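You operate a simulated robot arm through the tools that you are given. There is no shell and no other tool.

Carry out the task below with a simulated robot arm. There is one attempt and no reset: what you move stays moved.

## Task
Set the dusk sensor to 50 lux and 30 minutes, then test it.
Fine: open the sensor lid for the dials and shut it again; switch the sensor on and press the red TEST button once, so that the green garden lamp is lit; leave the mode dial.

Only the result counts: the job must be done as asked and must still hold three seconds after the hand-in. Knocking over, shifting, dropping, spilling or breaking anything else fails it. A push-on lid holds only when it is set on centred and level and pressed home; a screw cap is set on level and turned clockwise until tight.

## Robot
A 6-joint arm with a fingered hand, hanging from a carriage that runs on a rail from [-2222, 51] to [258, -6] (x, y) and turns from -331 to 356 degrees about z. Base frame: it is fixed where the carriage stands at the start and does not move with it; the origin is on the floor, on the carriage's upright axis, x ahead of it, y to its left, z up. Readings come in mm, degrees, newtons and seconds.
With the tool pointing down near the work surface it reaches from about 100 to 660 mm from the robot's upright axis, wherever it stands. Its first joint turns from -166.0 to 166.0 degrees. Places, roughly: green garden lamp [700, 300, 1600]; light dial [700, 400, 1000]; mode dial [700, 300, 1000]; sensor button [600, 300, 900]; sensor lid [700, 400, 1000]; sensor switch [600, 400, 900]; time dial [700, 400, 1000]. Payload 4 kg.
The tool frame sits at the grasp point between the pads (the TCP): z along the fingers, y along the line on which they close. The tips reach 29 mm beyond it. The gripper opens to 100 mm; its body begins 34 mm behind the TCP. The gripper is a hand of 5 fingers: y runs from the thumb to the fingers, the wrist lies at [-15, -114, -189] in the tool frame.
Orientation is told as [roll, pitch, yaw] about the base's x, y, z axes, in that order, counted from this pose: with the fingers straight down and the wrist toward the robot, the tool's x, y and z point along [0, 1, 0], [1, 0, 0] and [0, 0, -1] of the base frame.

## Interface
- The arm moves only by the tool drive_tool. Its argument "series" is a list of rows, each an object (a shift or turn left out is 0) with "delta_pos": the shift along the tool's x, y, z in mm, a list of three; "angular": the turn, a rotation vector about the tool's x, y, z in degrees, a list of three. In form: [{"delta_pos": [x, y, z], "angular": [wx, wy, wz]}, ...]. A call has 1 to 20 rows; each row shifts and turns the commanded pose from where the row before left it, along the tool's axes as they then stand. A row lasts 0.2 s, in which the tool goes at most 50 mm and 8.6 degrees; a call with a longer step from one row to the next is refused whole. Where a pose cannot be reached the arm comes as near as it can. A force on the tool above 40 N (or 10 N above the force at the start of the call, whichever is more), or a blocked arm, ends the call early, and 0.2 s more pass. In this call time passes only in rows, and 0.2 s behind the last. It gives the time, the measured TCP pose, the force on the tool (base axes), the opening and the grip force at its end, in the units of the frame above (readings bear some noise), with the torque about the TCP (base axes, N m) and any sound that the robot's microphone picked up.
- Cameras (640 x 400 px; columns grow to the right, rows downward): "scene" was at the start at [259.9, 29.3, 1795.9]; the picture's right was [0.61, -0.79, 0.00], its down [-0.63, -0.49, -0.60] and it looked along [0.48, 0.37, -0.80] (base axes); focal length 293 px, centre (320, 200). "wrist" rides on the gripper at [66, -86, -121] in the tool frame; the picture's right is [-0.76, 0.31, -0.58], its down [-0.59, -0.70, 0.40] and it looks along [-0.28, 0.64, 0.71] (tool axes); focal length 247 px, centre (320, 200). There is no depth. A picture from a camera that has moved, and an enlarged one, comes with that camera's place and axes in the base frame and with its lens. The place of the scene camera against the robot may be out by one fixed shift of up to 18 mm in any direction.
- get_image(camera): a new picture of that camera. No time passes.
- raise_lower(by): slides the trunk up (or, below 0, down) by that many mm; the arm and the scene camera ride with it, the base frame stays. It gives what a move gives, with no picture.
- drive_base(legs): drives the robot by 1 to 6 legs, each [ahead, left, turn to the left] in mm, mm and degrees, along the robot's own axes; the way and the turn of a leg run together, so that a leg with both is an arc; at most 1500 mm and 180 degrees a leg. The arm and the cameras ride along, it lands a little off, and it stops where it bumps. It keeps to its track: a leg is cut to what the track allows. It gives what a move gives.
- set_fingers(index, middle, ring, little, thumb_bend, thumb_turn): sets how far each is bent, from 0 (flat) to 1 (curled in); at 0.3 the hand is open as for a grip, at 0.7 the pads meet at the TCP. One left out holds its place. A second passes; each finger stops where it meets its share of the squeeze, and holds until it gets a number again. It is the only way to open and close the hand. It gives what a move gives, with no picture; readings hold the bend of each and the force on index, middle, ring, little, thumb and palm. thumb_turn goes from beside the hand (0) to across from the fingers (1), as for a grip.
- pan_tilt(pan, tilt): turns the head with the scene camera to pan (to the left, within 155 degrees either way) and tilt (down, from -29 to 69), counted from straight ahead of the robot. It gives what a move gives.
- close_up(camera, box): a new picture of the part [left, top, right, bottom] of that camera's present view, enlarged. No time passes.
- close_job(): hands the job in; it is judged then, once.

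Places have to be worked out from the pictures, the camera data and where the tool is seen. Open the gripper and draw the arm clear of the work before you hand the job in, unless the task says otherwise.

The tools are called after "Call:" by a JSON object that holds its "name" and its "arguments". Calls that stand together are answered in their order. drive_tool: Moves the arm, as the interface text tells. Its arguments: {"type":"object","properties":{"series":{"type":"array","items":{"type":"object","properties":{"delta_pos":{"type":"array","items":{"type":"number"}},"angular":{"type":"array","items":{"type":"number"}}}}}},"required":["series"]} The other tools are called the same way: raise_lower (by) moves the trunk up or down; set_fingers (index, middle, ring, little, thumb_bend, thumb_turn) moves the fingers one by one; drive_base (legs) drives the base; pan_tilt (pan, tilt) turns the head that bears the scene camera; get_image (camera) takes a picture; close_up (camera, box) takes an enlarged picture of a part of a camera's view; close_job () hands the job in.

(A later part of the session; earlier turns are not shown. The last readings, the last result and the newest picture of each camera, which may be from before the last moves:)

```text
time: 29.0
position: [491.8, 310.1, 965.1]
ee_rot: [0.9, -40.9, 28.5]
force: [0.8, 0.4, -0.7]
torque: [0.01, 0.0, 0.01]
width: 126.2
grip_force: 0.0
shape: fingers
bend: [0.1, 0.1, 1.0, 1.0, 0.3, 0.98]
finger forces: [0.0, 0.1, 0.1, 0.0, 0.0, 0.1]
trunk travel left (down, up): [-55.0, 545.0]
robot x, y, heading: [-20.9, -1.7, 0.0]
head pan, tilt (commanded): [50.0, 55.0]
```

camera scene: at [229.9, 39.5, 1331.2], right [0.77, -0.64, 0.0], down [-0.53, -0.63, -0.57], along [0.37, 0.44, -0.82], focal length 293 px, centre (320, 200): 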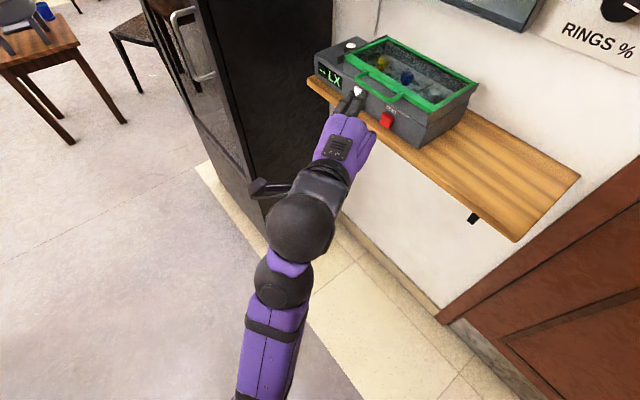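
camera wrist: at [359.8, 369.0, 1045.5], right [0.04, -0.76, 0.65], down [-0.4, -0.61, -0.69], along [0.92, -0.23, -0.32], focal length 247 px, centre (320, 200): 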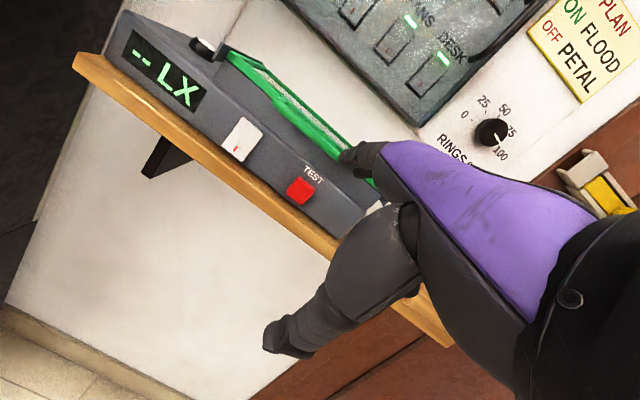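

Tracking is good here. Index tip should be at about (576,360,1013); I lower by 39 mm so the fingertips pass below the bar.

Call:
{"name": "drive_tool", "arguments": {"series": [{"delta_pos": [0, -12.8, 14.7]}, {"delta_pos": [0, -12.8, 14.7]}]}}

Call:
{"name": "close_up", "arguments": {"camera": "scene", "box": [280, 20, 500, 190]}}

Call:
{"name": "close_up", "arguments": {"camera": "wrist", "box": [100, 50, 420, 250]}}

```text
time: 29.6
position: [492.3, 310.4, 923.8]
ee_rot: [0.9, -41.0, 28.5]
force: [0.2, 0.0, 1.3]
torque: [-0.02, 0.02, -0.03]
width: 126.2
grip_force: 0.1
shape: fingers
bend: [0.1, 0.1, 1.0, 1.0, 0.3, 0.98]
finger forces: [0.0, 0.0, 0.1, 0.0, 0.0, 0.0]
trunk travel left (down, up): [-55.0, 545.0]
robot x, y, heading: [-22.9, 3.0, 0.4]
head pan, tilt (commanded): [50.0, 55.0]
```

```text
2.35 times, centred on (390, 105) of scene
camera zoom: at [229.8, 39.5, 1331.2], right [0.77, -0.64, 0.0], down [-0.53, -0.63, -0.57], along [0.37, 0.44, -0.82], focal length 690 px, centre (155, 424)
```

zoom: 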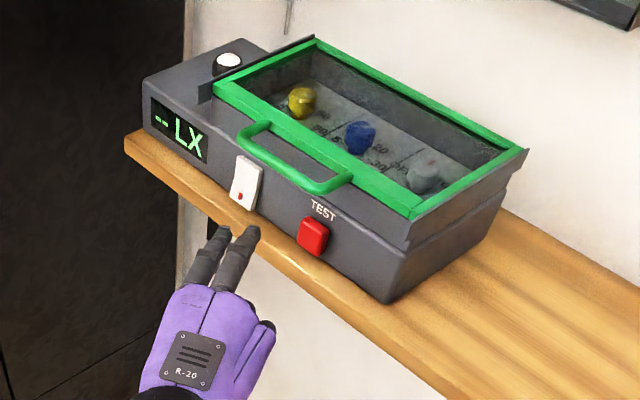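

```text
2.00 times, centred on (260, 150) of wrist
camera zoom: at [334.9, 296.4, 960.4], right [0.24, -0.74, 0.63], down [0.05, -0.64, -0.77], along [0.97, 0.22, -0.12], focal length 494 px, centre (440, 300)
```

zoom: 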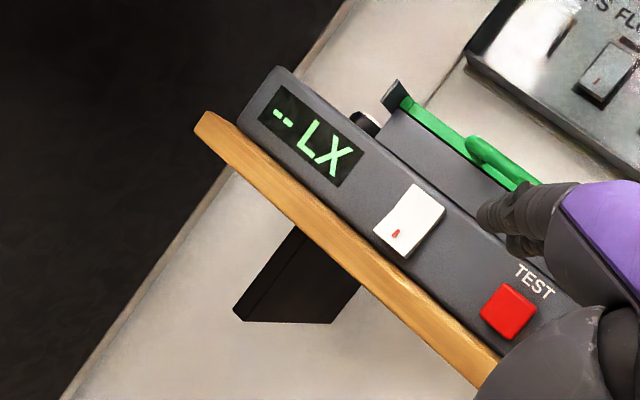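

Index tip now ≈(572,360,973), below the bar (bar bottom ≈ 998). I move forward in two steps to put the tips under the bar.

Call:
{"name": "drive_tool", "arguments": {"series": [{"delta_pos": [-6.3, 21, 17.5]}]}}

Call:
{"name": "close_up", "arguments": {"camera": "scene", "box": [280, 20, 500, 190]}}

```text
time: 30.0
position: [518.1, 318.2, 927.6]
ee_rot: [0.9, -41.0, 28.5]
force: [0.2, 0.8, 0.1]
torque: [0.0, 0.0, -0.01]
width: 126.4
grip_force: 0.1
shape: fingers
bend: [0.1, 0.1, 1.0, 1.0, 0.3, 0.98]
finger forces: [0.0, 0.0, 0.0, 0.0, 0.0, 0.0]
trunk travel left (down, up): [-55.0, 545.0]
robot x, y, heading: [-20.6, -0.5, 0.1]
head pan, tilt (commanded): [50.0, 55.0]
```

```text
2.35 times, centred on (390, 105) of scene
camera zoom: at [230.6, 39.7, 1331.4], right [0.77, -0.64, 0.0], down [-0.53, -0.63, -0.57], along [0.37, 0.44, -0.82], focal length 690 px, centre (155, 424)
```

zoom: 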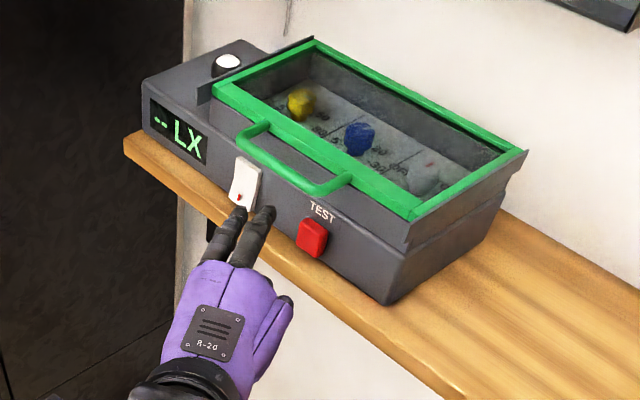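

Clear so far. I go the remaining ~27 mm straight ahead (keeping between the switch and the red button).

Call:
{"name": "drive_tool", "arguments": {"series": [{"delta_pos": [-6.5, 9.6, 7.0]}, {"delta_pos": [-6.5, 9.6, 7.0]}]}}

Call:
{"name": "close_up", "arguments": {"camera": "scene", "box": [300, 40, 460, 150]}}

Call:
{"name": "close_up", "arguments": {"camera": "wrist", "box": [100, 50, 420, 250]}}

```text
time: 30.6
position: [544.7, 317.0, 927.8]
ee_rot: [0.9, -40.9, 28.6]
force: [0.5, -0.2, 0.0]
torque: [-0.01, 0.0, 0.03]
width: 126.6
grip_force: 0.1
shape: fingers
bend: [0.1, 0.1, 1.0, 1.0, 0.3, 0.98]
finger forces: [0.1, 0.0, 0.1, 0.0, 0.0, 0.1]
trunk travel left (down, up): [-55.0, 545.0]
robot x, y, heading: [-16.5, 0.3, 0.0]
head pan, tilt (commanded): [50.0, 55.0]
```

```text
3.64 times, centred on (380, 95) of scene
camera zoom: at [230.1, 39.6, 1331.3], right [0.77, -0.64, 0.0], down [-0.53, -0.63, -0.57], along [0.37, 0.44, -0.82], focal length 1066 px, centre (102, 582)
```

zoom: 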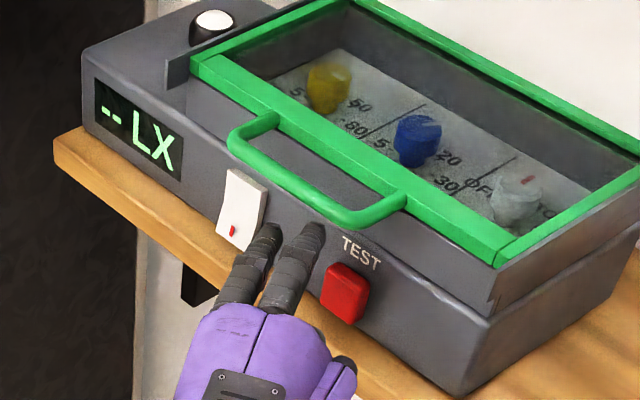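

```text
2.00 times, centred on (260, 150) of wrist
camera zoom: at [387.0, 303.9, 963.2], right [0.24, -0.74, 0.63], down [0.05, -0.64, -0.77], along [0.97, 0.22, -0.12], focal length 494 px, centre (440, 300)
```

zoom: 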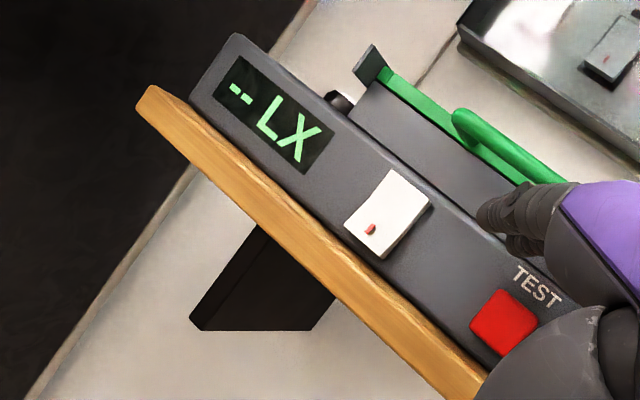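

Image comparison suggests the fingertips are still ~18 mm short of being under the bar (index tip ≈ (599,360,977)). I go about 20 mm further ahead and 5 mm left.

Call:
{"name": "drive_tool", "arguments": {"series": [{"delta_pos": [-2.5, 7.5, 6.5]}, {"delta_pos": [-2.5, 7.5, 6.5]}]}}

Call:
{"name": "close_up", "arguments": {"camera": "scene", "box": [300, 40, 460, 150]}}

Call:
{"name": "close_up", "arguments": {"camera": "wrist", "box": [260, 60, 420, 200]}}

```text
time: 31.2
position: [562.4, 322.7, 928.4]
ee_rot: [1.0, -40.9, 28.6]
force: [-6.1, -1.7, 1.4]
torque: [0.13, -0.42, 0.04]
width: 126.5
grip_force: 3.7
shape: fingers
bend: [0.1, 0.1, 1.0, 1.0, 0.3, 0.98]
finger forces: [0.0, 6.8, 0.0, 0.0, 0.0, 0.0]
trunk travel left (down, up): [-55.0, 545.0]
robot x, y, heading: [-16.6, -0.8, -0.1]
head pan, tilt (commanded): [50.0, 55.0]
```

```text
3.64 times, centred on (380, 95) of scene
camera zoom: at [228.9, 39.4, 1331.0], right [0.77, -0.64, 0.0], down [-0.53, -0.63, -0.57], along [0.37, 0.44, -0.82], focal length 1066 px, centre (102, 582)
```

zoom: 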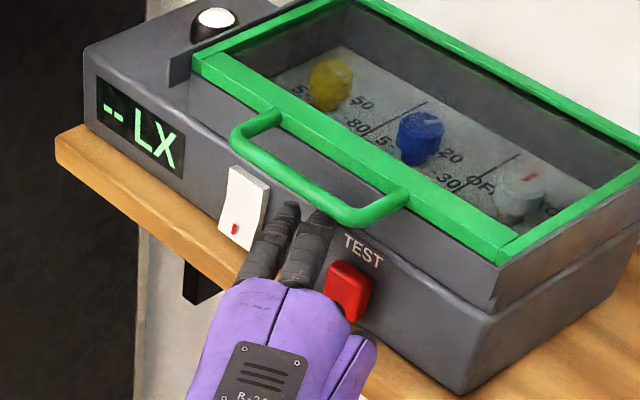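

```text
2.86 times, centred on (340, 130) of wrist
camera zoom: at [405.2, 309.6, 963.2], right [0.24, -0.74, 0.63], down [0.05, -0.64, -0.77], along [0.97, 0.22, -0.12], focal length 706 px, centre (263, 400)
```

zoom: 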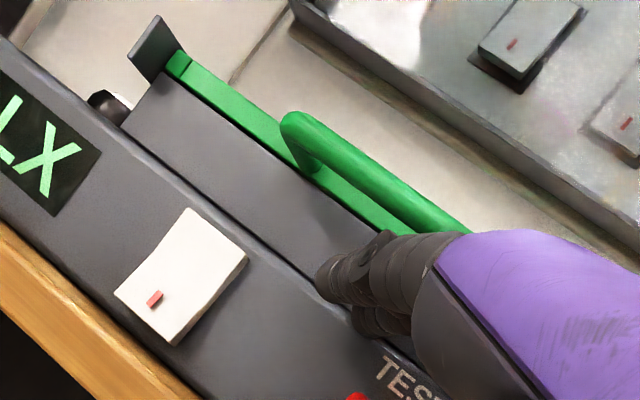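

Middle finger touches the box front (6.8 N) and is under the bar. I back off 4 mm and lift slowly to make contact with the bar.

Call:
{"name": "drive_tool", "arguments": {"series": [{"delta_pos": [1.9, -2.7, -2.3]}, {"delta_pos": [0, 6.6, -7.6]}, {"delta_pos": [0, 6.6, -7.6]}]}}

Call:
{"name": "close_up", "arguments": {"camera": "scene", "box": [300, 40, 460, 150]}}

```text
time: 32.0
position: [557.3, 321.4, 943.5]
ee_rot: [1.0, -40.4, 28.5]
force: [-2.9, -1.3, -12.7]
torque: [-0.07, 0.37, 0.04]
width: 126.2
grip_force: 6.4
shape: fingers
bend: [0.1, 0.13, 1.0, 1.0, 0.3, 0.98]
finger forces: [0.0, 12.4, 0.0, 0.0, 0.0, 0.0]
trunk travel left (down, up): [-55.0, 545.0]
robot x, y, heading: [-19.5, -2.2, 0.0]
head pan, tilt (commanded): [50.0, 55.0]
```

```text
3.64 times, centred on (380, 95) of scene
camera zoom: at [228.7, 39.1, 1330.6], right [0.77, -0.64, 0.0], down [-0.53, -0.63, -0.57], along [0.37, 0.44, -0.82], focal length 1066 px, centre (102, 582)
```

zoom: 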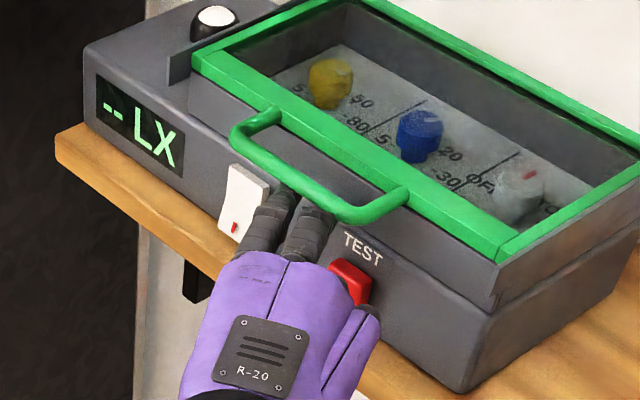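

The bar now loads the middle finger (12 N) – contact made. I lift further in small steps, following the lid's arc.

Call:
{"name": "drive_tool", "arguments": {"series": [{"delta_pos": [0, 6.6, -7.6]}, {"delta_pos": [0, 6.6, -7.6]}]}}

Call:
{"name": "close_up", "arguments": {"camera": "scene", "box": [300, 40, 460, 150]}}

```text
time: 32.6
position: [556.9, 321.9, 962.3]
ee_rot: [0.8, -40.3, 28.6]
force: [-6.5, 1.1, -24.8]
torque: [-0.74, 0.92, 0.13]
width: 111.0
grip_force: 14.4
shape: fingers
bend: [0.17, 0.38, 1.0, 1.0, 0.3, 0.98]
finger forces: [13.8, 15.3, 0.1, 0.0, 0.0, 0.1]
trunk travel left (down, up): [-55.0, 545.0]
robot x, y, heading: [-15.1, 0.5, -0.1]
head pan, tilt (commanded): [50.0, 55.0]
```

```text
3.64 times, centred on (380, 95) of scene
camera zoom: at [227.4, 39.1, 1330.3], right [0.77, -0.64, 0.0], down [-0.53, -0.63, -0.57], along [0.37, 0.44, -0.82], focal length 1066 px, centre (102, 582)
```

zoom: 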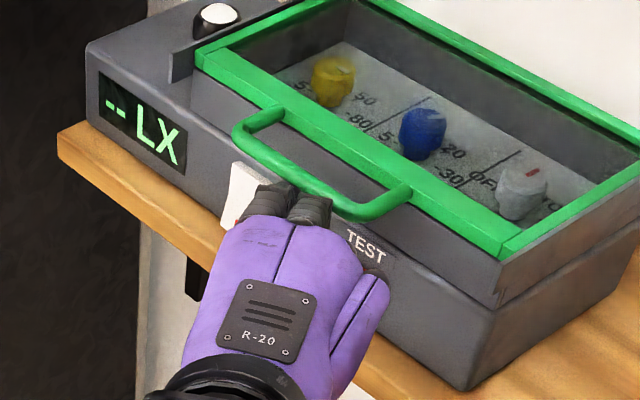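

With ~25 N upward the lid does not lift – the raised side rails suggest it may be a sliding lid. I release the load and retreat to look closely.

Call:
{"name": "drive_tool", "arguments": {"series": [{"delta_pos": [0, -6.6, 7.6]}, {"delta_pos": [0, -6.6, 7.6]}, {"delta_pos": [0, -6.6, 7.6]}, {"delta_pos": [6, -18, -13]}, {"delta_pos": [6, -18, -13]}]}}

Call:
{"name": "set_fingers", "arguments": {"index": 0.1, "middle": 0.1}}

Call:
{"name": "close_up", "arguments": {"camera": "scene", "box": [300, 20, 500, 150]}}

Call:
{"name": "close_up", "arguments": {"camera": "wrist", "box": [140, 40, 400, 200]}}

```text
time: 33.8
position: [517.3, 311.1, 933.9]
ee_rot: [0.9, -41.1, 28.4]
force: [0.9, 0.4, -0.2]
torque: [-0.04, 0.01, -0.02]
width: 126.2
grip_force: 0.1
shape: fingers
bend: [0.1, 0.1, 1.0, 1.0, 0.3, 0.98]
finger forces: [0.0, 0.0, 0.0, 0.0, 0.1, 0.1]
trunk travel left (down, up): [-55.0, 545.0]
robot x, y, heading: [-14.9, 0.8, 0.2]
head pan, tilt (commanded): [50.0, 55.0]
```

```text
time: 34.8
position: [518.2, 312.2, 932.4]
ee_rot: [1.0, -41.0, 28.5]
force: [-0.4, -0.5, 0.0]
torque: [0.0, 0.0, -0.02]
width: 126.1
grip_force: 0.0
shape: fingers
bend: [0.1, 0.1, 1.0, 1.0, 0.3, 0.98]
finger forces: [0.0, 0.0, 0.0, 0.1, 0.0, 0.0]
trunk travel left (down, up): [-55.0, 545.0]
robot x, y, heading: [-19.1, -0.3, -0.1]
head pan, tilt (commanded): [50.0, 55.0]
```

```text
3.08 times, centred on (400, 85) of scene
camera zoom: at [229.9, 39.6, 1331.2], right [0.77, -0.64, 0.0], down [-0.53, -0.63, -0.57], along [0.37, 0.44, -0.82], focal length 902 px, centre (74, 554)
```

zoom: 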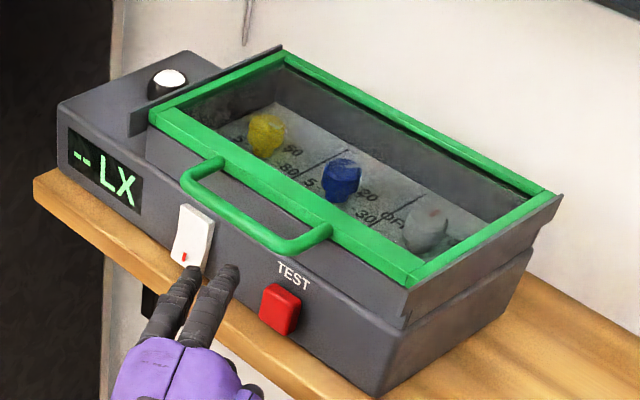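

```text
2.46 times, centred on (270, 120) of wrist
camera zoom: at [359.9, 299.0, 968.0], right [0.24, -0.74, 0.63], down [0.05, -0.64, -0.77], along [0.97, 0.22, -0.12], focal length 608 px, centre (443, 397)
```

zoom: 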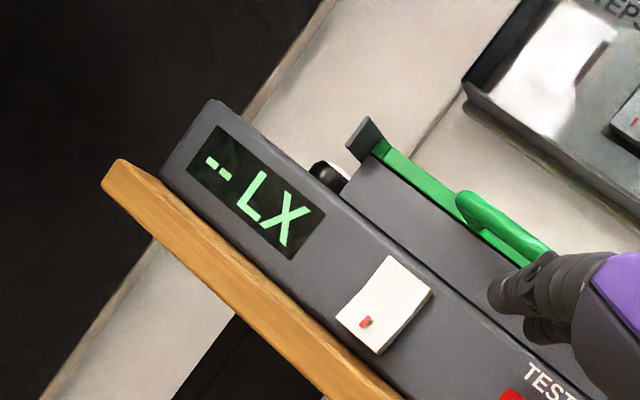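

Looking closely, the lid's green frame sits between raised side rails – it is a slide lid to be pulled out toward the front by the handle. I retreat, raise the trunk, and bring the hand to a pointing-down pose for gripping the bar.

Call:
{"name": "drive_base", "arguments": {"legs": [[-60, 0, 0]]}}

Call:
{"name": "raise_lower", "arguments": {"by": 203}}

Call:
{"name": "drive_tool", "arguments": {"series": [{"angular": [8, 0, 0]}, {"angular": [8, 0, 0]}, {"angular": [8, 0, 0]}, {"angular": [8, 0, 0]}, {"angular": [8, 0, 0]}, {"angular": [0, 0, 8]}, {"angular": [0, 0, 8]}, {"angular": [0, 0, 8]}]}}

```text
time: 35.8
position: [458.4, 314.3, 932.3]
ee_rot: [0.9, -41.0, 28.5]
force: [0.4, 0.7, 0.3]
torque: [0.03, -0.07, -0.01]
width: 126.3
grip_force: 0.1
shape: fingers
bend: [0.1, 0.1, 1.0, 1.0, 0.3, 0.98]
finger forces: [0.0, 0.0, 0.1, 0.1, 0.1, 0.0]
trunk travel left (down, up): [-55.0, 545.0]
robot x, y, heading: [-80.5, 2.5, 0.1]
head pan, tilt (commanded): [50.0, 55.0]
```

```text
time: 38.0
position: [459.5, 314.4, 1135.5]
ee_rot: [0.9, -40.9, 28.4]
force: [0.7, 0.7, -0.2]
torque: [0.01, 0.04, -0.03]
width: 126.0
grip_force: 0.0
shape: fingers
bend: [0.1, 0.1, 1.0, 1.0, 0.3, 0.98]
finger forces: [0.0, 0.0, 0.1, 0.0, 0.0, 0.0]
trunk travel left (down, up): [-258.0, 342.0]
robot x, y, heading: [-69.4, 2.7, 0.1]
head pan, tilt (commanded): [50.0, 55.0]
```

```text
time: 39.8
position: [462.9, 313.7, 1140.0]
ee_rot: [2.1, -4.2, 4.3]
force: [0.0, -0.6, -0.6]
torque: [0.03, 0.01, 0.03]
width: 126.3
grip_force: 0.1
shape: fingers
bend: [0.1, 0.1, 1.0, 1.0, 0.3, 0.98]
finger forces: [0.0, 0.0, 0.0, 0.0, 0.1, 0.0]
out of reach, approached as far as the arm can: row 2
trunk travel left (down, up): [-258.0, 342.0]
robot x, y, heading: [-77.1, 4.7, -0.1]
head pan, tilt (commanded): [50.0, 55.0]
```

Nearly straight down now. I true up the orientation and bend index and middle for a hook with the thumb open, then look.

Call:
{"name": "drive_tool", "arguments": {"series": [{"angular": [4.2, -2.1, 4.3]}]}}

Call:
{"name": "set_fingers", "arguments": {"index": 0.65, "middle": 0.65, "ring": 1.0, "little": 1.0, "thumb_bend": 0.3, "thumb_turn": 1.0}}

Call:
{"name": "get_image", "arguments": {"camera": "wrist"}}

Call:
{"name": "get_image", "arguments": {"camera": "scene"}}

```text
time: 40.2
position: [474.9, 313.9, 1132.8]
ee_rot: [0.4, 0.1, 0.2]
force: [0.1, -0.4, 0.0]
torque: [0.02, 0.0, -0.01]
width: 126.0
grip_force: 0.1
shape: fingers
bend: [0.1, 0.1, 1.0, 1.0, 0.3, 0.98]
finger forces: [0.0, 0.0, 0.0, 0.0, 0.0, 0.1]
out of reach, approached as far as the arm can: row 1
trunk travel left (down, up): [-258.0, 342.0]
robot x, y, heading: [-78.4, -3.3, 0.3]
head pan, tilt (commanded): [50.0, 55.0]
```

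```text
time: 41.2
position: [475.5, 315.1, 1131.9]
ee_rot: [0.4, 0.0, 0.3]
force: [-0.4, -0.8, 0.9]
torque: [0.01, -0.02, 0.06]
width: 57.0
grip_force: 0.0
shape: fingers
bend: [0.65, 0.65, 1.0, 1.0, 0.3, 0.97]
finger forces: [0.0, 0.1, 0.0, 0.1, 0.1, 0.0]
trunk travel left (down, up): [-258.0, 342.0]
robot x, y, heading: [-75.8, 1.8, 0.1]
head pan, tilt (commanded): [50.0, 55.0]
```

```text
taken
camera wrist: at [389.0, 379.2, 1253.7], right [0.31, -0.76, 0.57], down [-0.7, -0.59, -0.4], along [0.64, -0.28, -0.72], focal length 247 px, centre (320, 200)
```

wrist: 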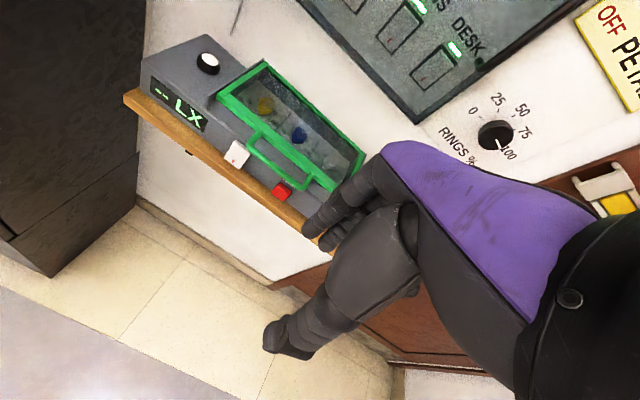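

```text
taken
camera scene: at [171.6, 40.9, 1534.2], right [0.77, -0.64, 0.0], down [-0.53, -0.63, -0.57], along [0.37, 0.44, -0.82], focal length 293 px, centre (320, 200)
```

scene: 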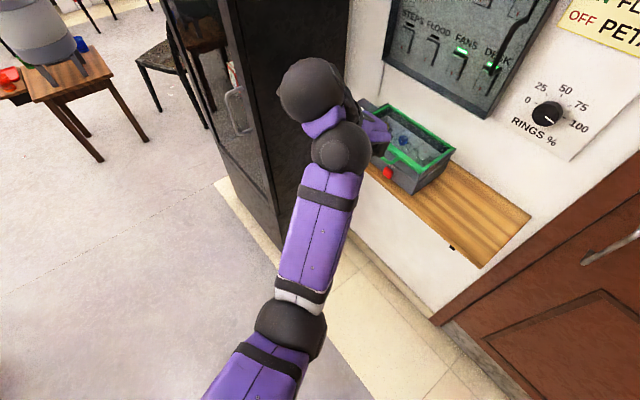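

At bend 0.65 the finger slants inward; a bend near 0.4 should keep the finger parallel to the tool axis for a vertical hook. I set that and check.

Call:
{"name": "set_fingers", "arguments": {"index": 0.4, "middle": 0.4}}

Call:
{"name": "close_up", "arguments": {"camera": "wrist", "box": [200, 120, 440, 270]}}

```text
time: 42.2
position: [475.0, 315.2, 1133.5]
ee_rot: [0.5, 0.2, 0.3]
force: [0.1, -0.5, 0.0]
torque: [0.01, 0.0, 0.01]
width: 86.8
grip_force: 0.0
shape: fingers
bend: [0.4, 0.4, 1.0, 1.0, 0.3, 0.97]
finger forces: [0.0, 0.0, 0.0, 0.0, 0.1, 0.0]
trunk travel left (down, up): [-258.0, 342.0]
robot x, y, heading: [-79.6, -0.2, 0.1]
head pan, tilt (commanded): [50.0, 55.0]
```

```text
2.67 times, centred on (320, 195) of wrist
camera zoom: at [389.0, 379.2, 1253.7], right [0.31, -0.76, 0.57], down [-0.7, -0.59, -0.4], along [0.64, -0.27, -0.72], focal length 659 px, centre (320, 213)
```

zoom: 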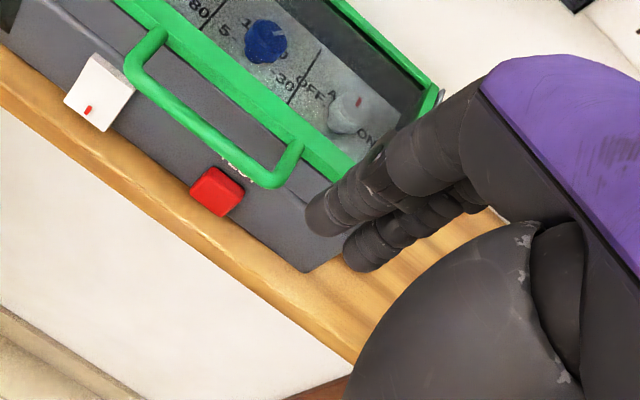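

Index finger centre sits at about tool [7,44] and vertical. Bar ≈ x 610, z ≈1003, lid front ≈ x 643, so the gap centre is x≈629. I drive ahead 180 mm (hand passes high above the box, wall panel is at x≈812).

Call:
{"name": "drive_base", "arguments": {"legs": [[180, 0, 0]]}}

Call:
{"name": "drive_tool", "arguments": {"series": [{"delta_pos": [15, -25, 15]}, {"delta_pos": [15, -25, 15]}, {"delta_pos": [15, -20, 15]}]}}

```text
time: 43.7
position: [655.1, 311.2, 1132.8]
ee_rot: [0.4, 0.1, 0.3]
force: [1.1, 0.0, -0.4]
torque: [0.03, 0.01, -0.03]
width: 87.0
grip_force: 0.0
shape: fingers
bend: [0.4, 0.4, 1.0, 1.0, 0.3, 0.97]
finger forces: [0.0, 0.0, 0.0, 0.1, 0.0, 0.0]
trunk travel left (down, up): [-258.0, 342.0]
robot x, y, heading: [103.6, -1.0, 0.2]
head pan, tilt (commanded): [50.0, 55.0]
```

```text
time: 44.5
position: [603.4, 358.6, 1075.9]
ee_rot: [0.6, 0.1, 0.5]
force: [0.4, -0.6, -0.8]
torque: [0.0, 0.0, 0.01]
width: 86.7
grip_force: 0.0
shape: fingers
bend: [0.4, 0.4, 1.0, 1.0, 0.3, 0.98]
finger forces: [0.0, 0.0, 0.0, 0.0, 0.0, 0.0]
out of reach, approached as far as the arm can: row 1, 2, 3
trunk travel left (down, up): [-258.0, 342.0]
robot x, y, heading: [108.1, -2.0, 0.1]
head pan, tilt (commanded): [50.0, 55.0]
```

The reach limits depend on trunk height; I match the geometry of the initial good pose by raising the trunk slightly and moving the base ahead 35 mm, then lower the arm.

Call:
{"name": "raise_lower", "arguments": {"by": 30}}

Call:
{"name": "drive_base", "arguments": {"legs": [[35, 0, 0]]}}

Call:
{"name": "drive_tool", "arguments": {"series": [{"delta_pos": [0, -18, 20]}, {"delta_pos": [0, -18, 20]}, {"delta_pos": [0, -16, 20]}]}}

```text
time: 45.2
position: [604.0, 358.9, 1106.3]
ee_rot: [0.7, 0.1, 0.5]
force: [-0.1, 0.0, -0.3]
torque: [0.0, 0.02, 0.0]
width: 86.6
grip_force: 0.1
shape: fingers
bend: [0.4, 0.4, 1.0, 1.0, 0.3, 0.98]
finger forces: [0.0, 0.0, 0.1, 0.0, 0.0, 0.1]
trunk travel left (down, up): [-288.0, 312.0]
robot x, y, heading: [104.8, -3.7, 0.2]
head pan, tilt (commanded): [50.0, 55.0]
```

```text
time: 46.1
position: [638.4, 358.2, 1105.3]
ee_rot: [0.7, -0.1, 0.4]
force: [-0.9, 0.2, 0.4]
torque: [-0.01, 0.03, 0.03]
width: 86.7
grip_force: 0.1
shape: fingers
bend: [0.4, 0.4, 1.0, 1.0, 0.3, 0.98]
finger forces: [0.0, 0.0, 0.0, 0.0, 0.1, 0.0]
trunk travel left (down, up): [-288.0, 312.0]
robot x, y, heading: [135.8, -1.7, 0.1]
head pan, tilt (commanded): [50.0, 55.0]
```

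```text
time: 46.9
position: [587.6, 358.9, 1044.1]
ee_rot: [0.7, 0.1, 0.5]
force: [0.8, 0.1, -0.1]
torque: [-0.02, 0.02, 0.0]
width: 86.8
grip_force: 0.0
shape: fingers
bend: [0.4, 0.4, 1.0, 1.0, 0.3, 0.98]
finger forces: [0.1, 0.0, 0.1, 0.0, 0.0, 0.0]
trunk travel left (down, up): [-288.0, 312.0]
robot x, y, heading: [143.4, -0.7, -0.1]
head pan, tilt (commanded): [50.0, 55.0]
```

Now at (588,359,1044) just above the handle. I check the alignment of the fingertips with the gap behind the bar.

Call:
{"name": "close_up", "arguments": {"camera": "wrist", "box": [120, 90, 440, 290]}}

Call:
{"name": "get_image", "arguments": {"camera": "scene"}}

```text
2.00 times, centred on (280, 190) of wrist
camera zoom: at [501.5, 422.3, 1166.4], right [0.31, -0.76, 0.57], down [-0.7, -0.59, -0.41], along [0.64, -0.27, -0.72], focal length 494 px, centre (400, 220)
```

zoom: 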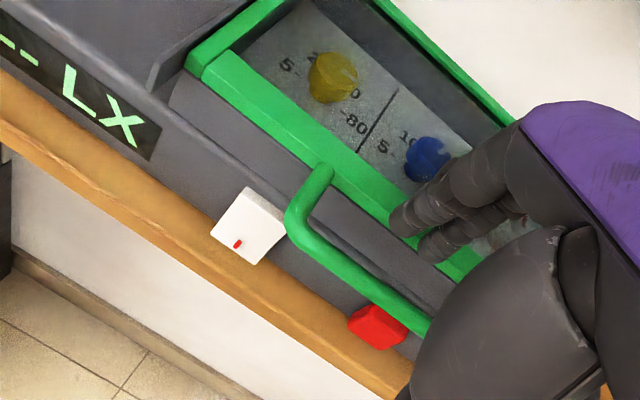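

```text
taken
camera scene: at [387.1, 36.2, 1564.3], right [0.77, -0.64, 0.0], down [-0.53, -0.63, -0.57], along [0.37, 0.44, -0.82], focal length 293 px, centre (320, 200)
```

scene: 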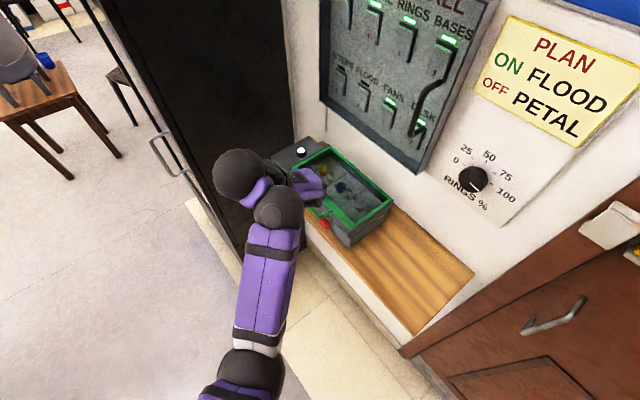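

Projection checks agree: bar centre at x≈610, fingers at x≈631 in the gap. I descend 32 mm into the gap in small steps, shifting 2 mm back.

Call:
{"name": "drive_tool", "arguments": {"series": [{"delta_pos": [0, -2, 10]}, {"delta_pos": [0, 0, 11]}, {"delta_pos": [0, 0, 11]}]}}

Call:
{"name": "close_up", "arguments": {"camera": "wrist", "box": [120, 90, 440, 290]}}

Call:
{"name": "close_up", "arguments": {"camera": "scene", "box": [240, 120, 440, 260]}}

```text
time: 47.7
position: [583.6, 360.2, 1012.7]
ee_rot: [0.7, 0.1, 0.6]
force: [-5.0, -0.5, 3.6]
torque: [-0.03, -0.11, -0.08]
width: 86.8
grip_force: 2.8
shape: fingers
bend: [0.4, 0.42, 1.0, 1.0, 0.3, 0.98]
finger forces: [0.1, 5.1, 0.0, 0.0, 0.1, 0.0]
trunk travel left (down, up): [-288.0, 312.0]
robot x, y, heading: [137.8, -3.1, 0.2]
head pan, tilt (commanded): [50.0, 55.0]
```

```text
2.00 times, centred on (280, 190) of wrist
camera zoom: at [498.2, 422.0, 1134.7], right [0.32, -0.76, 0.57], down [-0.7, -0.59, -0.41], along [0.64, -0.27, -0.72], focal length 494 px, centre (400, 220)
```

zoom: 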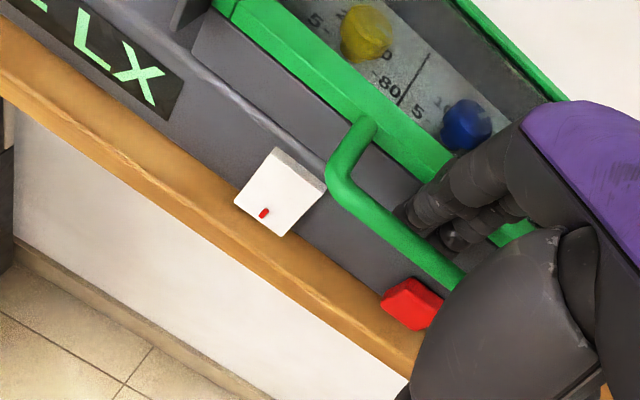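

```text
2.86 times, centred on (340, 190) of scene
camera zoom: at [386.8, 36.3, 1564.2], right [0.77, -0.64, 0.0], down [-0.53, -0.63, -0.57], along [0.37, 0.44, -0.82], focal length 838 px, centre (263, 229)
```

zoom: 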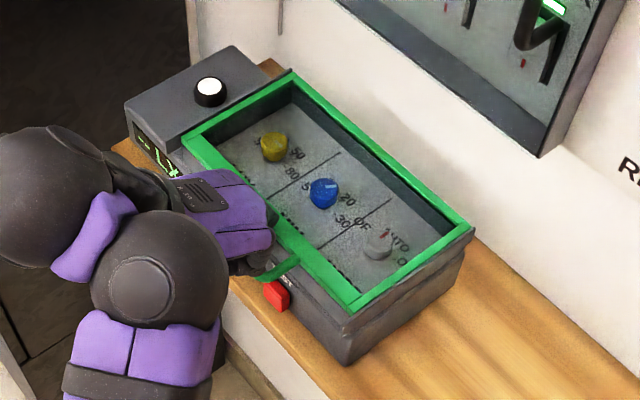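

Fingers are behind the bar (light contact with the box front). Now I pull straight back toward the robot in small steps.

Call:
{"name": "drive_tool", "arguments": {"series": [{"delta_pos": [0, -8, 0]}, {"delta_pos": [0, -8, 0]}, {"delta_pos": [0, -8, 0]}]}}

Call:
{"name": "close_up", "arguments": {"camera": "wrist", "box": [120, 90, 440, 290]}}

Call:
{"name": "close_up", "arguments": {"camera": "scene", "box": [240, 120, 440, 260]}}

```text
time: 48.5
position: [560.6, 359.4, 1013.6]
ee_rot: [0.7, 0.2, 0.6]
force: [0.7, -0.3, 0.3]
torque: [0.01, 0.03, 0.02]
width: 87.0
grip_force: 0.0
shape: fingers
bend: [0.4, 0.4, 1.0, 1.0, 0.3, 0.98]
finger forces: [0.0, 0.0, 0.1, 0.0, 0.1, 0.0]
trunk travel left (down, up): [-288.0, 312.0]
robot x, y, heading: [137.8, -4.6, 0.1]
head pan, tilt (commanded): [50.0, 55.0]
```

```text
2.00 times, centred on (280, 190) of wrist
camera zoom: at [474.1, 422.5, 1135.0], right [0.32, -0.76, 0.57], down [-0.7, -0.59, -0.4], along [0.64, -0.27, -0.72], focal length 494 px, centre (400, 220)
```

zoom: 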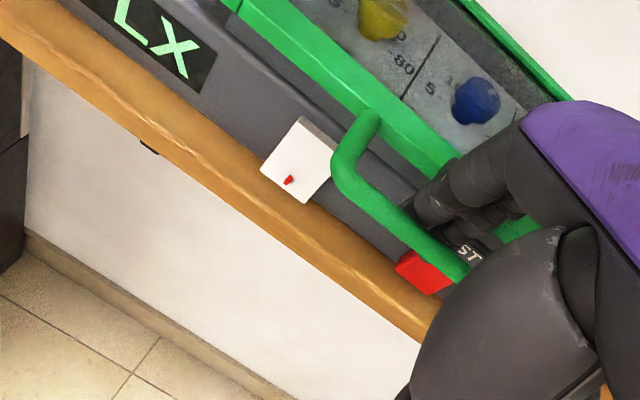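

```text
2.86 times, centred on (340, 190) of scene
camera zoom: at [387.0, 36.2, 1564.2], right [0.77, -0.64, 0.0], down [-0.53, -0.63, -0.57], along [0.37, 0.44, -0.82], focal length 838 px, centre (263, 229)
```

zoom: 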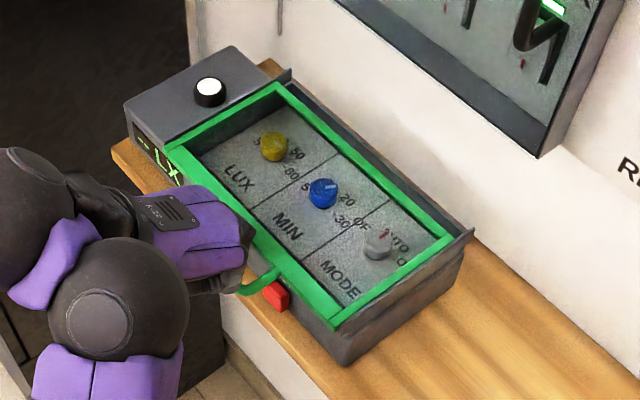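

It slides out easily – a slide lid indeed. I continue pulling by driving the base back (arm held), 40 mm at a time.

Call:
{"name": "drive_base", "arguments": {"legs": [[-40, 0, 0]]}}

Call:
{"name": "close_up", "arguments": {"camera": "scene", "box": [240, 120, 440, 260]}}

```text
time: 49.4
position: [522.0, 359.5, 1014.1]
ee_rot: [0.6, 0.1, 0.5]
force: [-0.4, 0.3, -0.3]
torque: [-0.01, -0.01, 0.01]
width: 87.0
grip_force: 0.2
shape: fingers
bend: [0.4, 0.4, 1.0, 1.0, 0.3, 0.98]
finger forces: [0.1, 0.5, 0.1, 0.0, 0.0, 0.1]
trunk travel left (down, up): [-288.0, 312.0]
robot x, y, heading: [99.9, -5.2, 0.0]
head pan, tilt (commanded): [50.0, 55.0]
```

```text
2.86 times, centred on (340, 190) of scene
camera zoom: at [347.9, 37.0, 1564.2], right [0.77, -0.64, 0.0], down [-0.53, -0.63, -0.57], along [0.37, 0.44, -0.82], focal length 838 px, centre (263, 229)
```

zoom: 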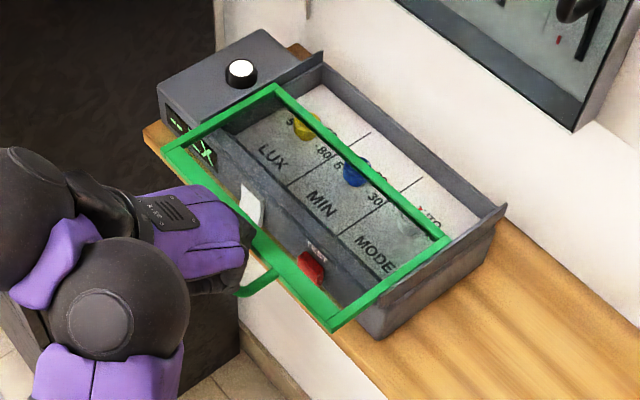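

The lid's rear edge is just over the dials now. I pull another 40 mm.

Call:
{"name": "drive_base", "arguments": {"legs": [[-40, 0, 0]]}}

Call:
{"name": "close_up", "arguments": {"camera": "scene", "box": [240, 120, 440, 260]}}

Call:
{"name": "get_image", "arguments": {"camera": "wrist"}}

```text
time: 50.2
position: [481.6, 360.9, 1014.3]
ee_rot: [0.7, 0.1, 0.5]
force: [-0.2, -0.5, -0.4]
torque: [-0.01, -0.01, 0.01]
width: 86.9
grip_force: 0.1
shape: fingers
bend: [0.4, 0.4, 1.0, 1.0, 0.3, 0.98]
finger forces: [0.0, 0.3, 0.1, 0.1, 0.0, 0.1]
trunk travel left (down, up): [-288.0, 312.0]
robot x, y, heading: [58.7, -1.5, 0.0]
head pan, tilt (commanded): [50.0, 55.0]
```

```text
2.86 times, centred on (340, 190) of scene
camera zoom: at [307.7, 38.1, 1564.2], right [0.77, -0.64, 0.0], down [-0.53, -0.63, -0.57], along [0.37, 0.44, -0.82], focal length 838 px, centre (263, 229)
```

zoom: 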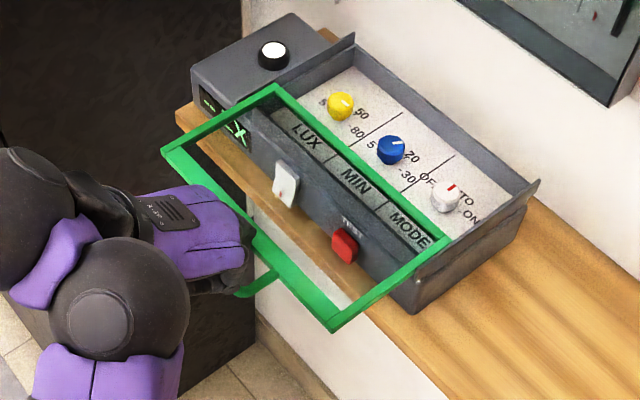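

```text
taken
camera wrist: at [395.0, 424.2, 1135.1], right [0.31, -0.76, 0.57], down [-0.7, -0.59, -0.41], along [0.64, -0.27, -0.72], focal length 247 px, centre (320, 200)
```

wrist: 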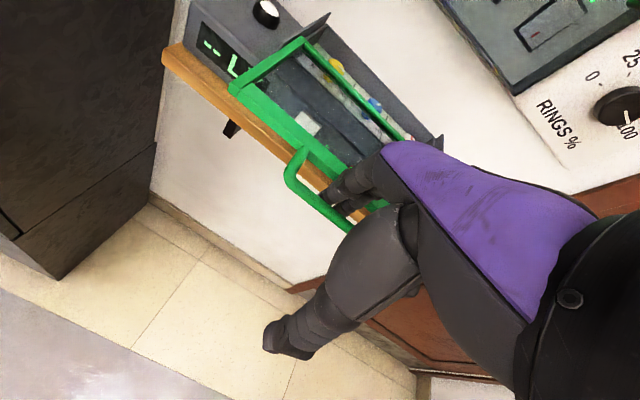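

All three dials are exposed now, the lid resting out about 97 mm. I zoom in on the dials to read the pointers.

Call:
{"name": "close_up", "arguments": {"camera": "scene", "box": [330, 140, 410, 200]}}

Call:
{"name": "close_up", "arguments": {"camera": "wrist", "box": [290, 30, 430, 150]}}

```text
6.67 times, centred on (370, 170) of scene
camera zoom: at [307.7, 38.1, 1564.2], right [0.77, -0.64, 0.0], down [-0.53, -0.63, -0.57], along [0.37, 0.44, -0.82], focal length 1955 px, centre (-13, 400)
```

zoom: 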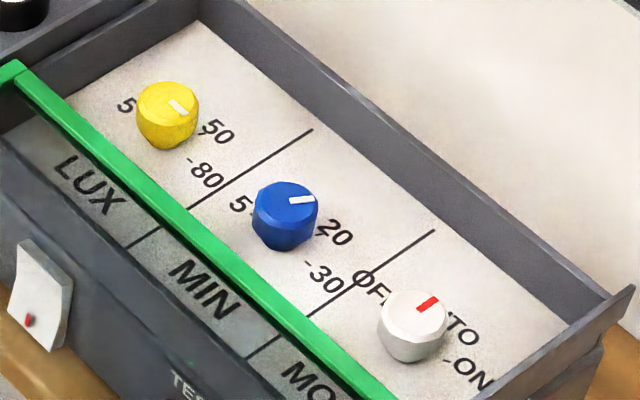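

```text
3.33 times, centred on (360, 90) of wrist
camera zoom: at [395.0, 424.2, 1135.1], right [0.31, -0.76, 0.57], down [-0.7, -0.59, -0.41], along [0.64, -0.27, -0.72], focal length 823 px, centre (187, 567)
```

zoom: 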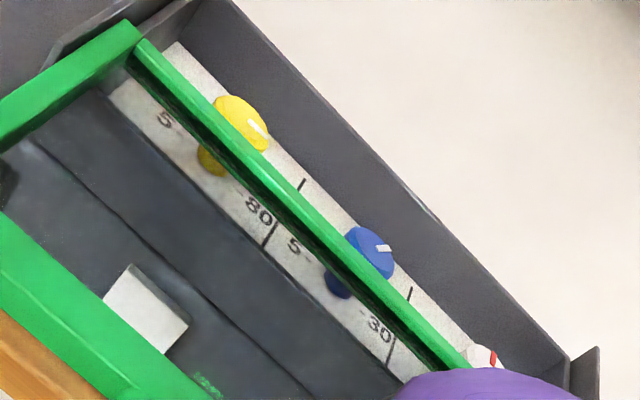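

Clear view: yellow points near 80 (~85° right of "up"), blue at about 20 (~35°), and the 50/30 marks should be at ~34° and ~101°. I unhook by raising the trunk straight up.

Call:
{"name": "raise_lower", "arguments": {"by": 90}}

Call:
{"name": "get_image", "arguments": {"camera": "scene"}}

```text
time: 51.5
position: [481.6, 360.6, 1103.3]
ee_rot: [0.8, 0.1, 0.7]
force: [-0.5, 0.4, 0.8]
torque: [-0.02, 0.0, 0.01]
width: 86.8
grip_force: 0.2
shape: fingers
bend: [0.4, 0.4, 1.0, 1.0, 0.3, 0.98]
finger forces: [0.1, 0.0, 0.0, 0.0, 0.1, 0.0]
trunk travel left (down, up): [-378.0, 222.0]
robot x, y, heading: [60.5, -3.7, -0.2]
head pan, tilt (commanded): [50.0, 55.0]
```

```text
taken
camera scene: at [307.8, 38.1, 1654.2], right [0.77, -0.64, 0.0], down [-0.53, -0.63, -0.57], along [0.37, 0.44, -0.82], focal length 293 px, centre (320, 200)
```

scene: 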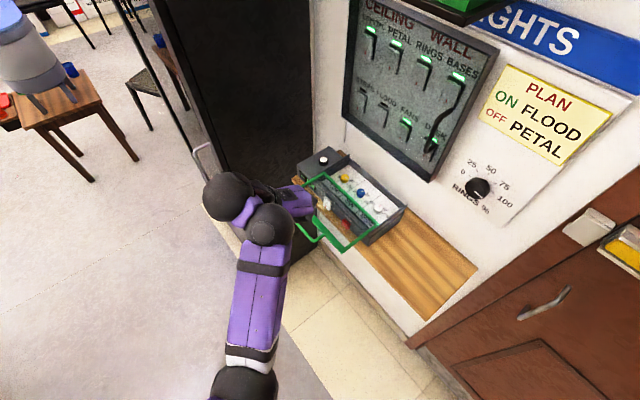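

The lid stays out and the fingers are free. I drive ahead to the front end of the rail to reach the dials, staying high.

Call:
{"name": "drive_base", "arguments": {"legs": [[195, 0, 0]]}}

Call:
{"name": "set_fingers", "arguments": {"index": 0.4, "middle": 0.4, "thumb_bend": 0.4, "thumb_turn": 1.0}}

Call:
{"name": "get_image", "arguments": {"camera": "wrist"}}

Call:
{"name": "get_image", "arguments": {"camera": "scene"}}

```text
time: 53.1
position: [673.4, 357.7, 1103.6]
ee_rot: [0.7, 0.1, 0.8]
force: [0.6, -0.1, 0.1]
torque: [-0.01, 0.04, 0.01]
width: 87.1
grip_force: 0.1
shape: fingers
bend: [0.4, 0.4, 1.0, 1.0, 0.3, 0.98]
finger forces: [0.1, 0.0, 0.0, 0.0, 0.1, 0.1]
trunk travel left (down, up): [-378.0, 222.0]
robot x, y, heading: [251.2, -7.5, 0.1]
head pan, tilt (commanded): [50.0, 55.0]
```

```text
time: 54.1
position: [674.3, 356.9, 1102.7]
ee_rot: [0.7, 0.0, 0.7]
force: [-0.1, 0.4, 0.7]
torque: [-0.01, -0.03, 0.02]
width: 74.9
grip_force: 0.1
shape: fingers
bend: [0.4, 0.4, 1.0, 1.0, 0.4, 0.99]
finger forces: [0.0, 0.0, 0.1, 0.0, 0.0, 0.0]
trunk travel left (down, up): [-378.0, 222.0]
robot x, y, heading: [252.3, -0.8, 0.2]
head pan, tilt (commanded): [50.0, 55.0]
```

```text
taken
camera wrist: at [587.8, 420.7, 1225.1], right [0.32, -0.76, 0.57], down [-0.7, -0.59, -0.41], along [0.64, -0.27, -0.72], focal length 247 px, centre (320, 200)
```

wrist: 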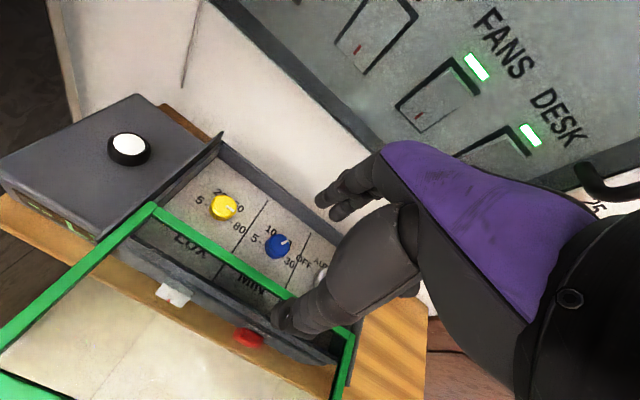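

```text
taken
camera scene: at [501.4, 34.3, 1654.2], right [0.77, -0.64, 0.0], down [-0.52, -0.63, -0.57], along [0.37, 0.44, -0.82], focal length 293 px, centre (320, 200)
```

scene: 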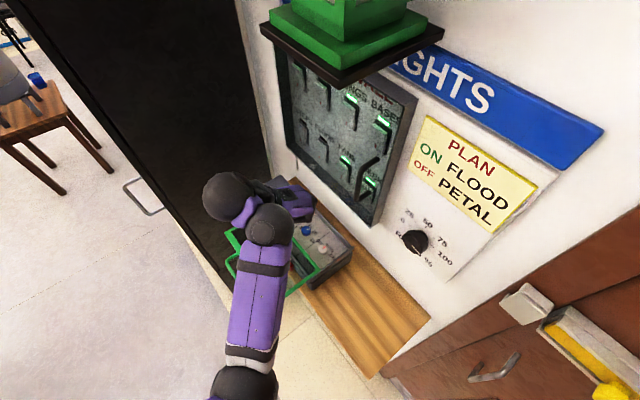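

A good near-top view of the dials; I zoom to measure marks and pointers.

Call:
{"name": "close_up", "arguments": {"camera": "wrist", "box": [180, 170, 340, 290]}}

```text
3.33 times, centred on (260, 230) of wrist
camera zoom: at [587.8, 420.7, 1225.1], right [0.32, -0.76, 0.57], down [-0.7, -0.59, -0.41], along [0.64, -0.27, -0.72], focal length 823 px, centre (520, 100)
```

zoom: 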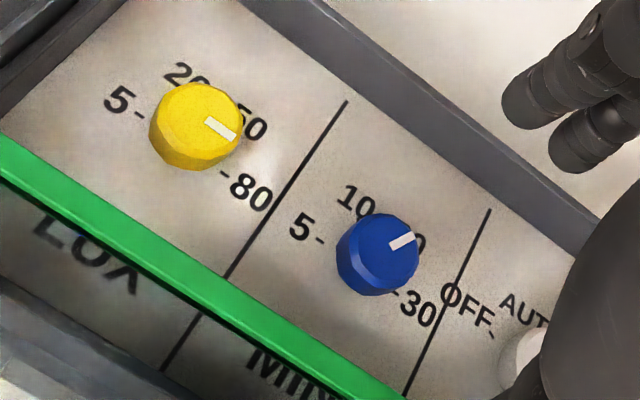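

Measured: yellow centre ≈(706.3,423), pointer at ~85° (≈73 lux); blue centre ≈(705.5,357.6), pointer ~34° (20 min); marks at ±33° and ±100°. So yellow must turn ~52° counter-clockwise and blue ~66° clockwise. I narrow the finger opening and yaw the hand 43° toward the arm's azimuth.

Call:
{"name": "set_fingers", "arguments": {"index": 0.5, "middle": 0.5, "thumb_bend": 0.5}}

Call:
{"name": "drive_tool", "arguments": {"series": [{"angular": [0, 0, -8]}, {"angular": [0, 0, -8]}, {"angular": [0, 0, -8]}, {"angular": [0, 0, -8]}, {"angular": [0, 0, -8]}]}}

Call:
{"name": "get_image", "arguments": {"camera": "wrist"}}

```text
time: 55.1
position: [673.2, 357.7, 1103.3]
ee_rot: [0.8, 0.1, 0.7]
force: [0.5, -0.5, 0.0]
torque: [-0.01, -0.01, 0.01]
width: 50.4
grip_force: 0.2
shape: fingers
bend: [0.5, 0.5, 1.0, 1.0, 0.5, 1.0]
finger forces: [0.1, 0.0, 0.0, 0.0, 0.0, 0.0]
trunk travel left (down, up): [-378.0, 222.0]
robot x, y, heading: [253.6, -4.2, 0.3]
head pan, tilt (commanded): [50.0, 55.0]
```

```text
time: 56.3
position: [672.8, 357.0, 1102.9]
ee_rot: [0.7, -0.4, 40.7]
force: [-0.7, -0.9, 0.7]
torque: [0.02, 0.0, 0.0]
width: 50.5
grip_force: 0.1
shape: fingers
bend: [0.5, 0.5, 1.0, 1.0, 0.5, 1.0]
finger forces: [0.0, 0.1, 0.0, 0.0, 0.0, 0.0]
trunk travel left (down, up): [-378.0, 222.0]
robot x, y, heading: [254.5, -5.9, 0.1]
head pan, tilt (commanded): [50.0, 55.0]
```

```text
taken
camera wrist: at [566.0, 349.8, 1224.0], right [0.73, -0.38, 0.57], down [-0.15, -0.9, -0.41], along [0.67, 0.21, -0.71], focal length 247 px, centre (320, 200)
```

wrist: 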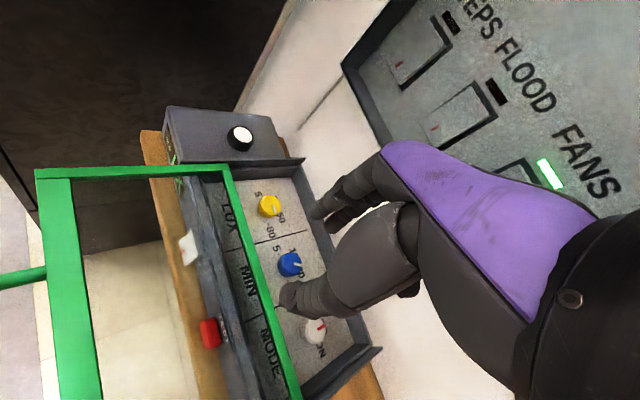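

Yaw works without reach trouble. I move over the yellow dial at the current safe height.

Call:
{"name": "drive_tool", "arguments": {"series": [{"delta_pos": [14.6, 34.3, 0]}, {"delta_pos": [14.6, 34.3, 0]}]}}

Call:
{"name": "get_image", "arguments": {"camera": "wrist"}}

```text
time: 56.9
position: [706.6, 423.8, 1104.3]
ee_rot: [0.6, -0.4, 40.6]
force: [0.4, -1.0, -0.7]
torque: [0.0, 0.0, -0.03]
width: 50.3
grip_force: 0.2
shape: fingers
bend: [0.5, 0.5, 1.0, 1.0, 0.5, 1.0]
finger forces: [0.1, 0.1, 0.0, 0.0, 0.0, 0.1]
trunk travel left (down, up): [-378.0, 222.0]
robot x, y, heading: [253.0, -7.1, 0.3]
head pan, tilt (commanded): [50.0, 55.0]
```

```text
taken
camera wrist: at [599.3, 416.0, 1224.8], right [0.73, -0.38, 0.57], down [-0.15, -0.9, -0.41], along [0.67, 0.21, -0.71], focal length 247 px, centre (320, 200)
```

wrist: 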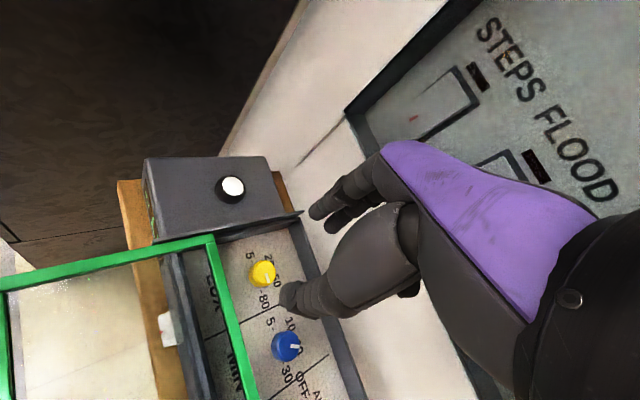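

Aligned over yellow (prediction matches the picture). I check clearances to the left rail and the lid edge with a close-up.

Call:
{"name": "close_up", "arguments": {"camera": "wrist", "box": [160, 180, 360, 330]}}

```text
2.67 times, centred on (260, 255) of wrist
camera zoom: at [599.3, 416.0, 1224.8], right [0.73, -0.38, 0.57], down [-0.15, -0.9, -0.41], along [0.67, 0.21, -0.71], focal length 659 px, centre (480, 53)
```

zoom: 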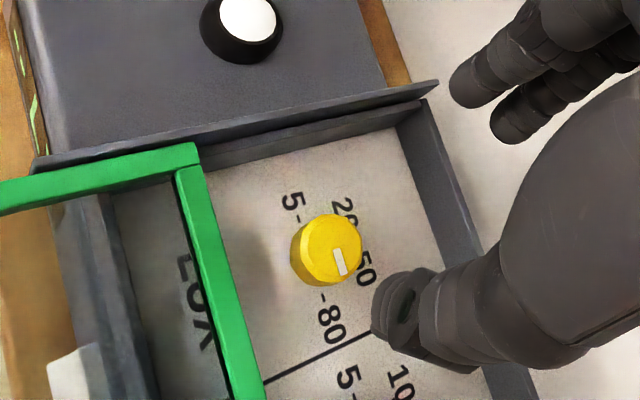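

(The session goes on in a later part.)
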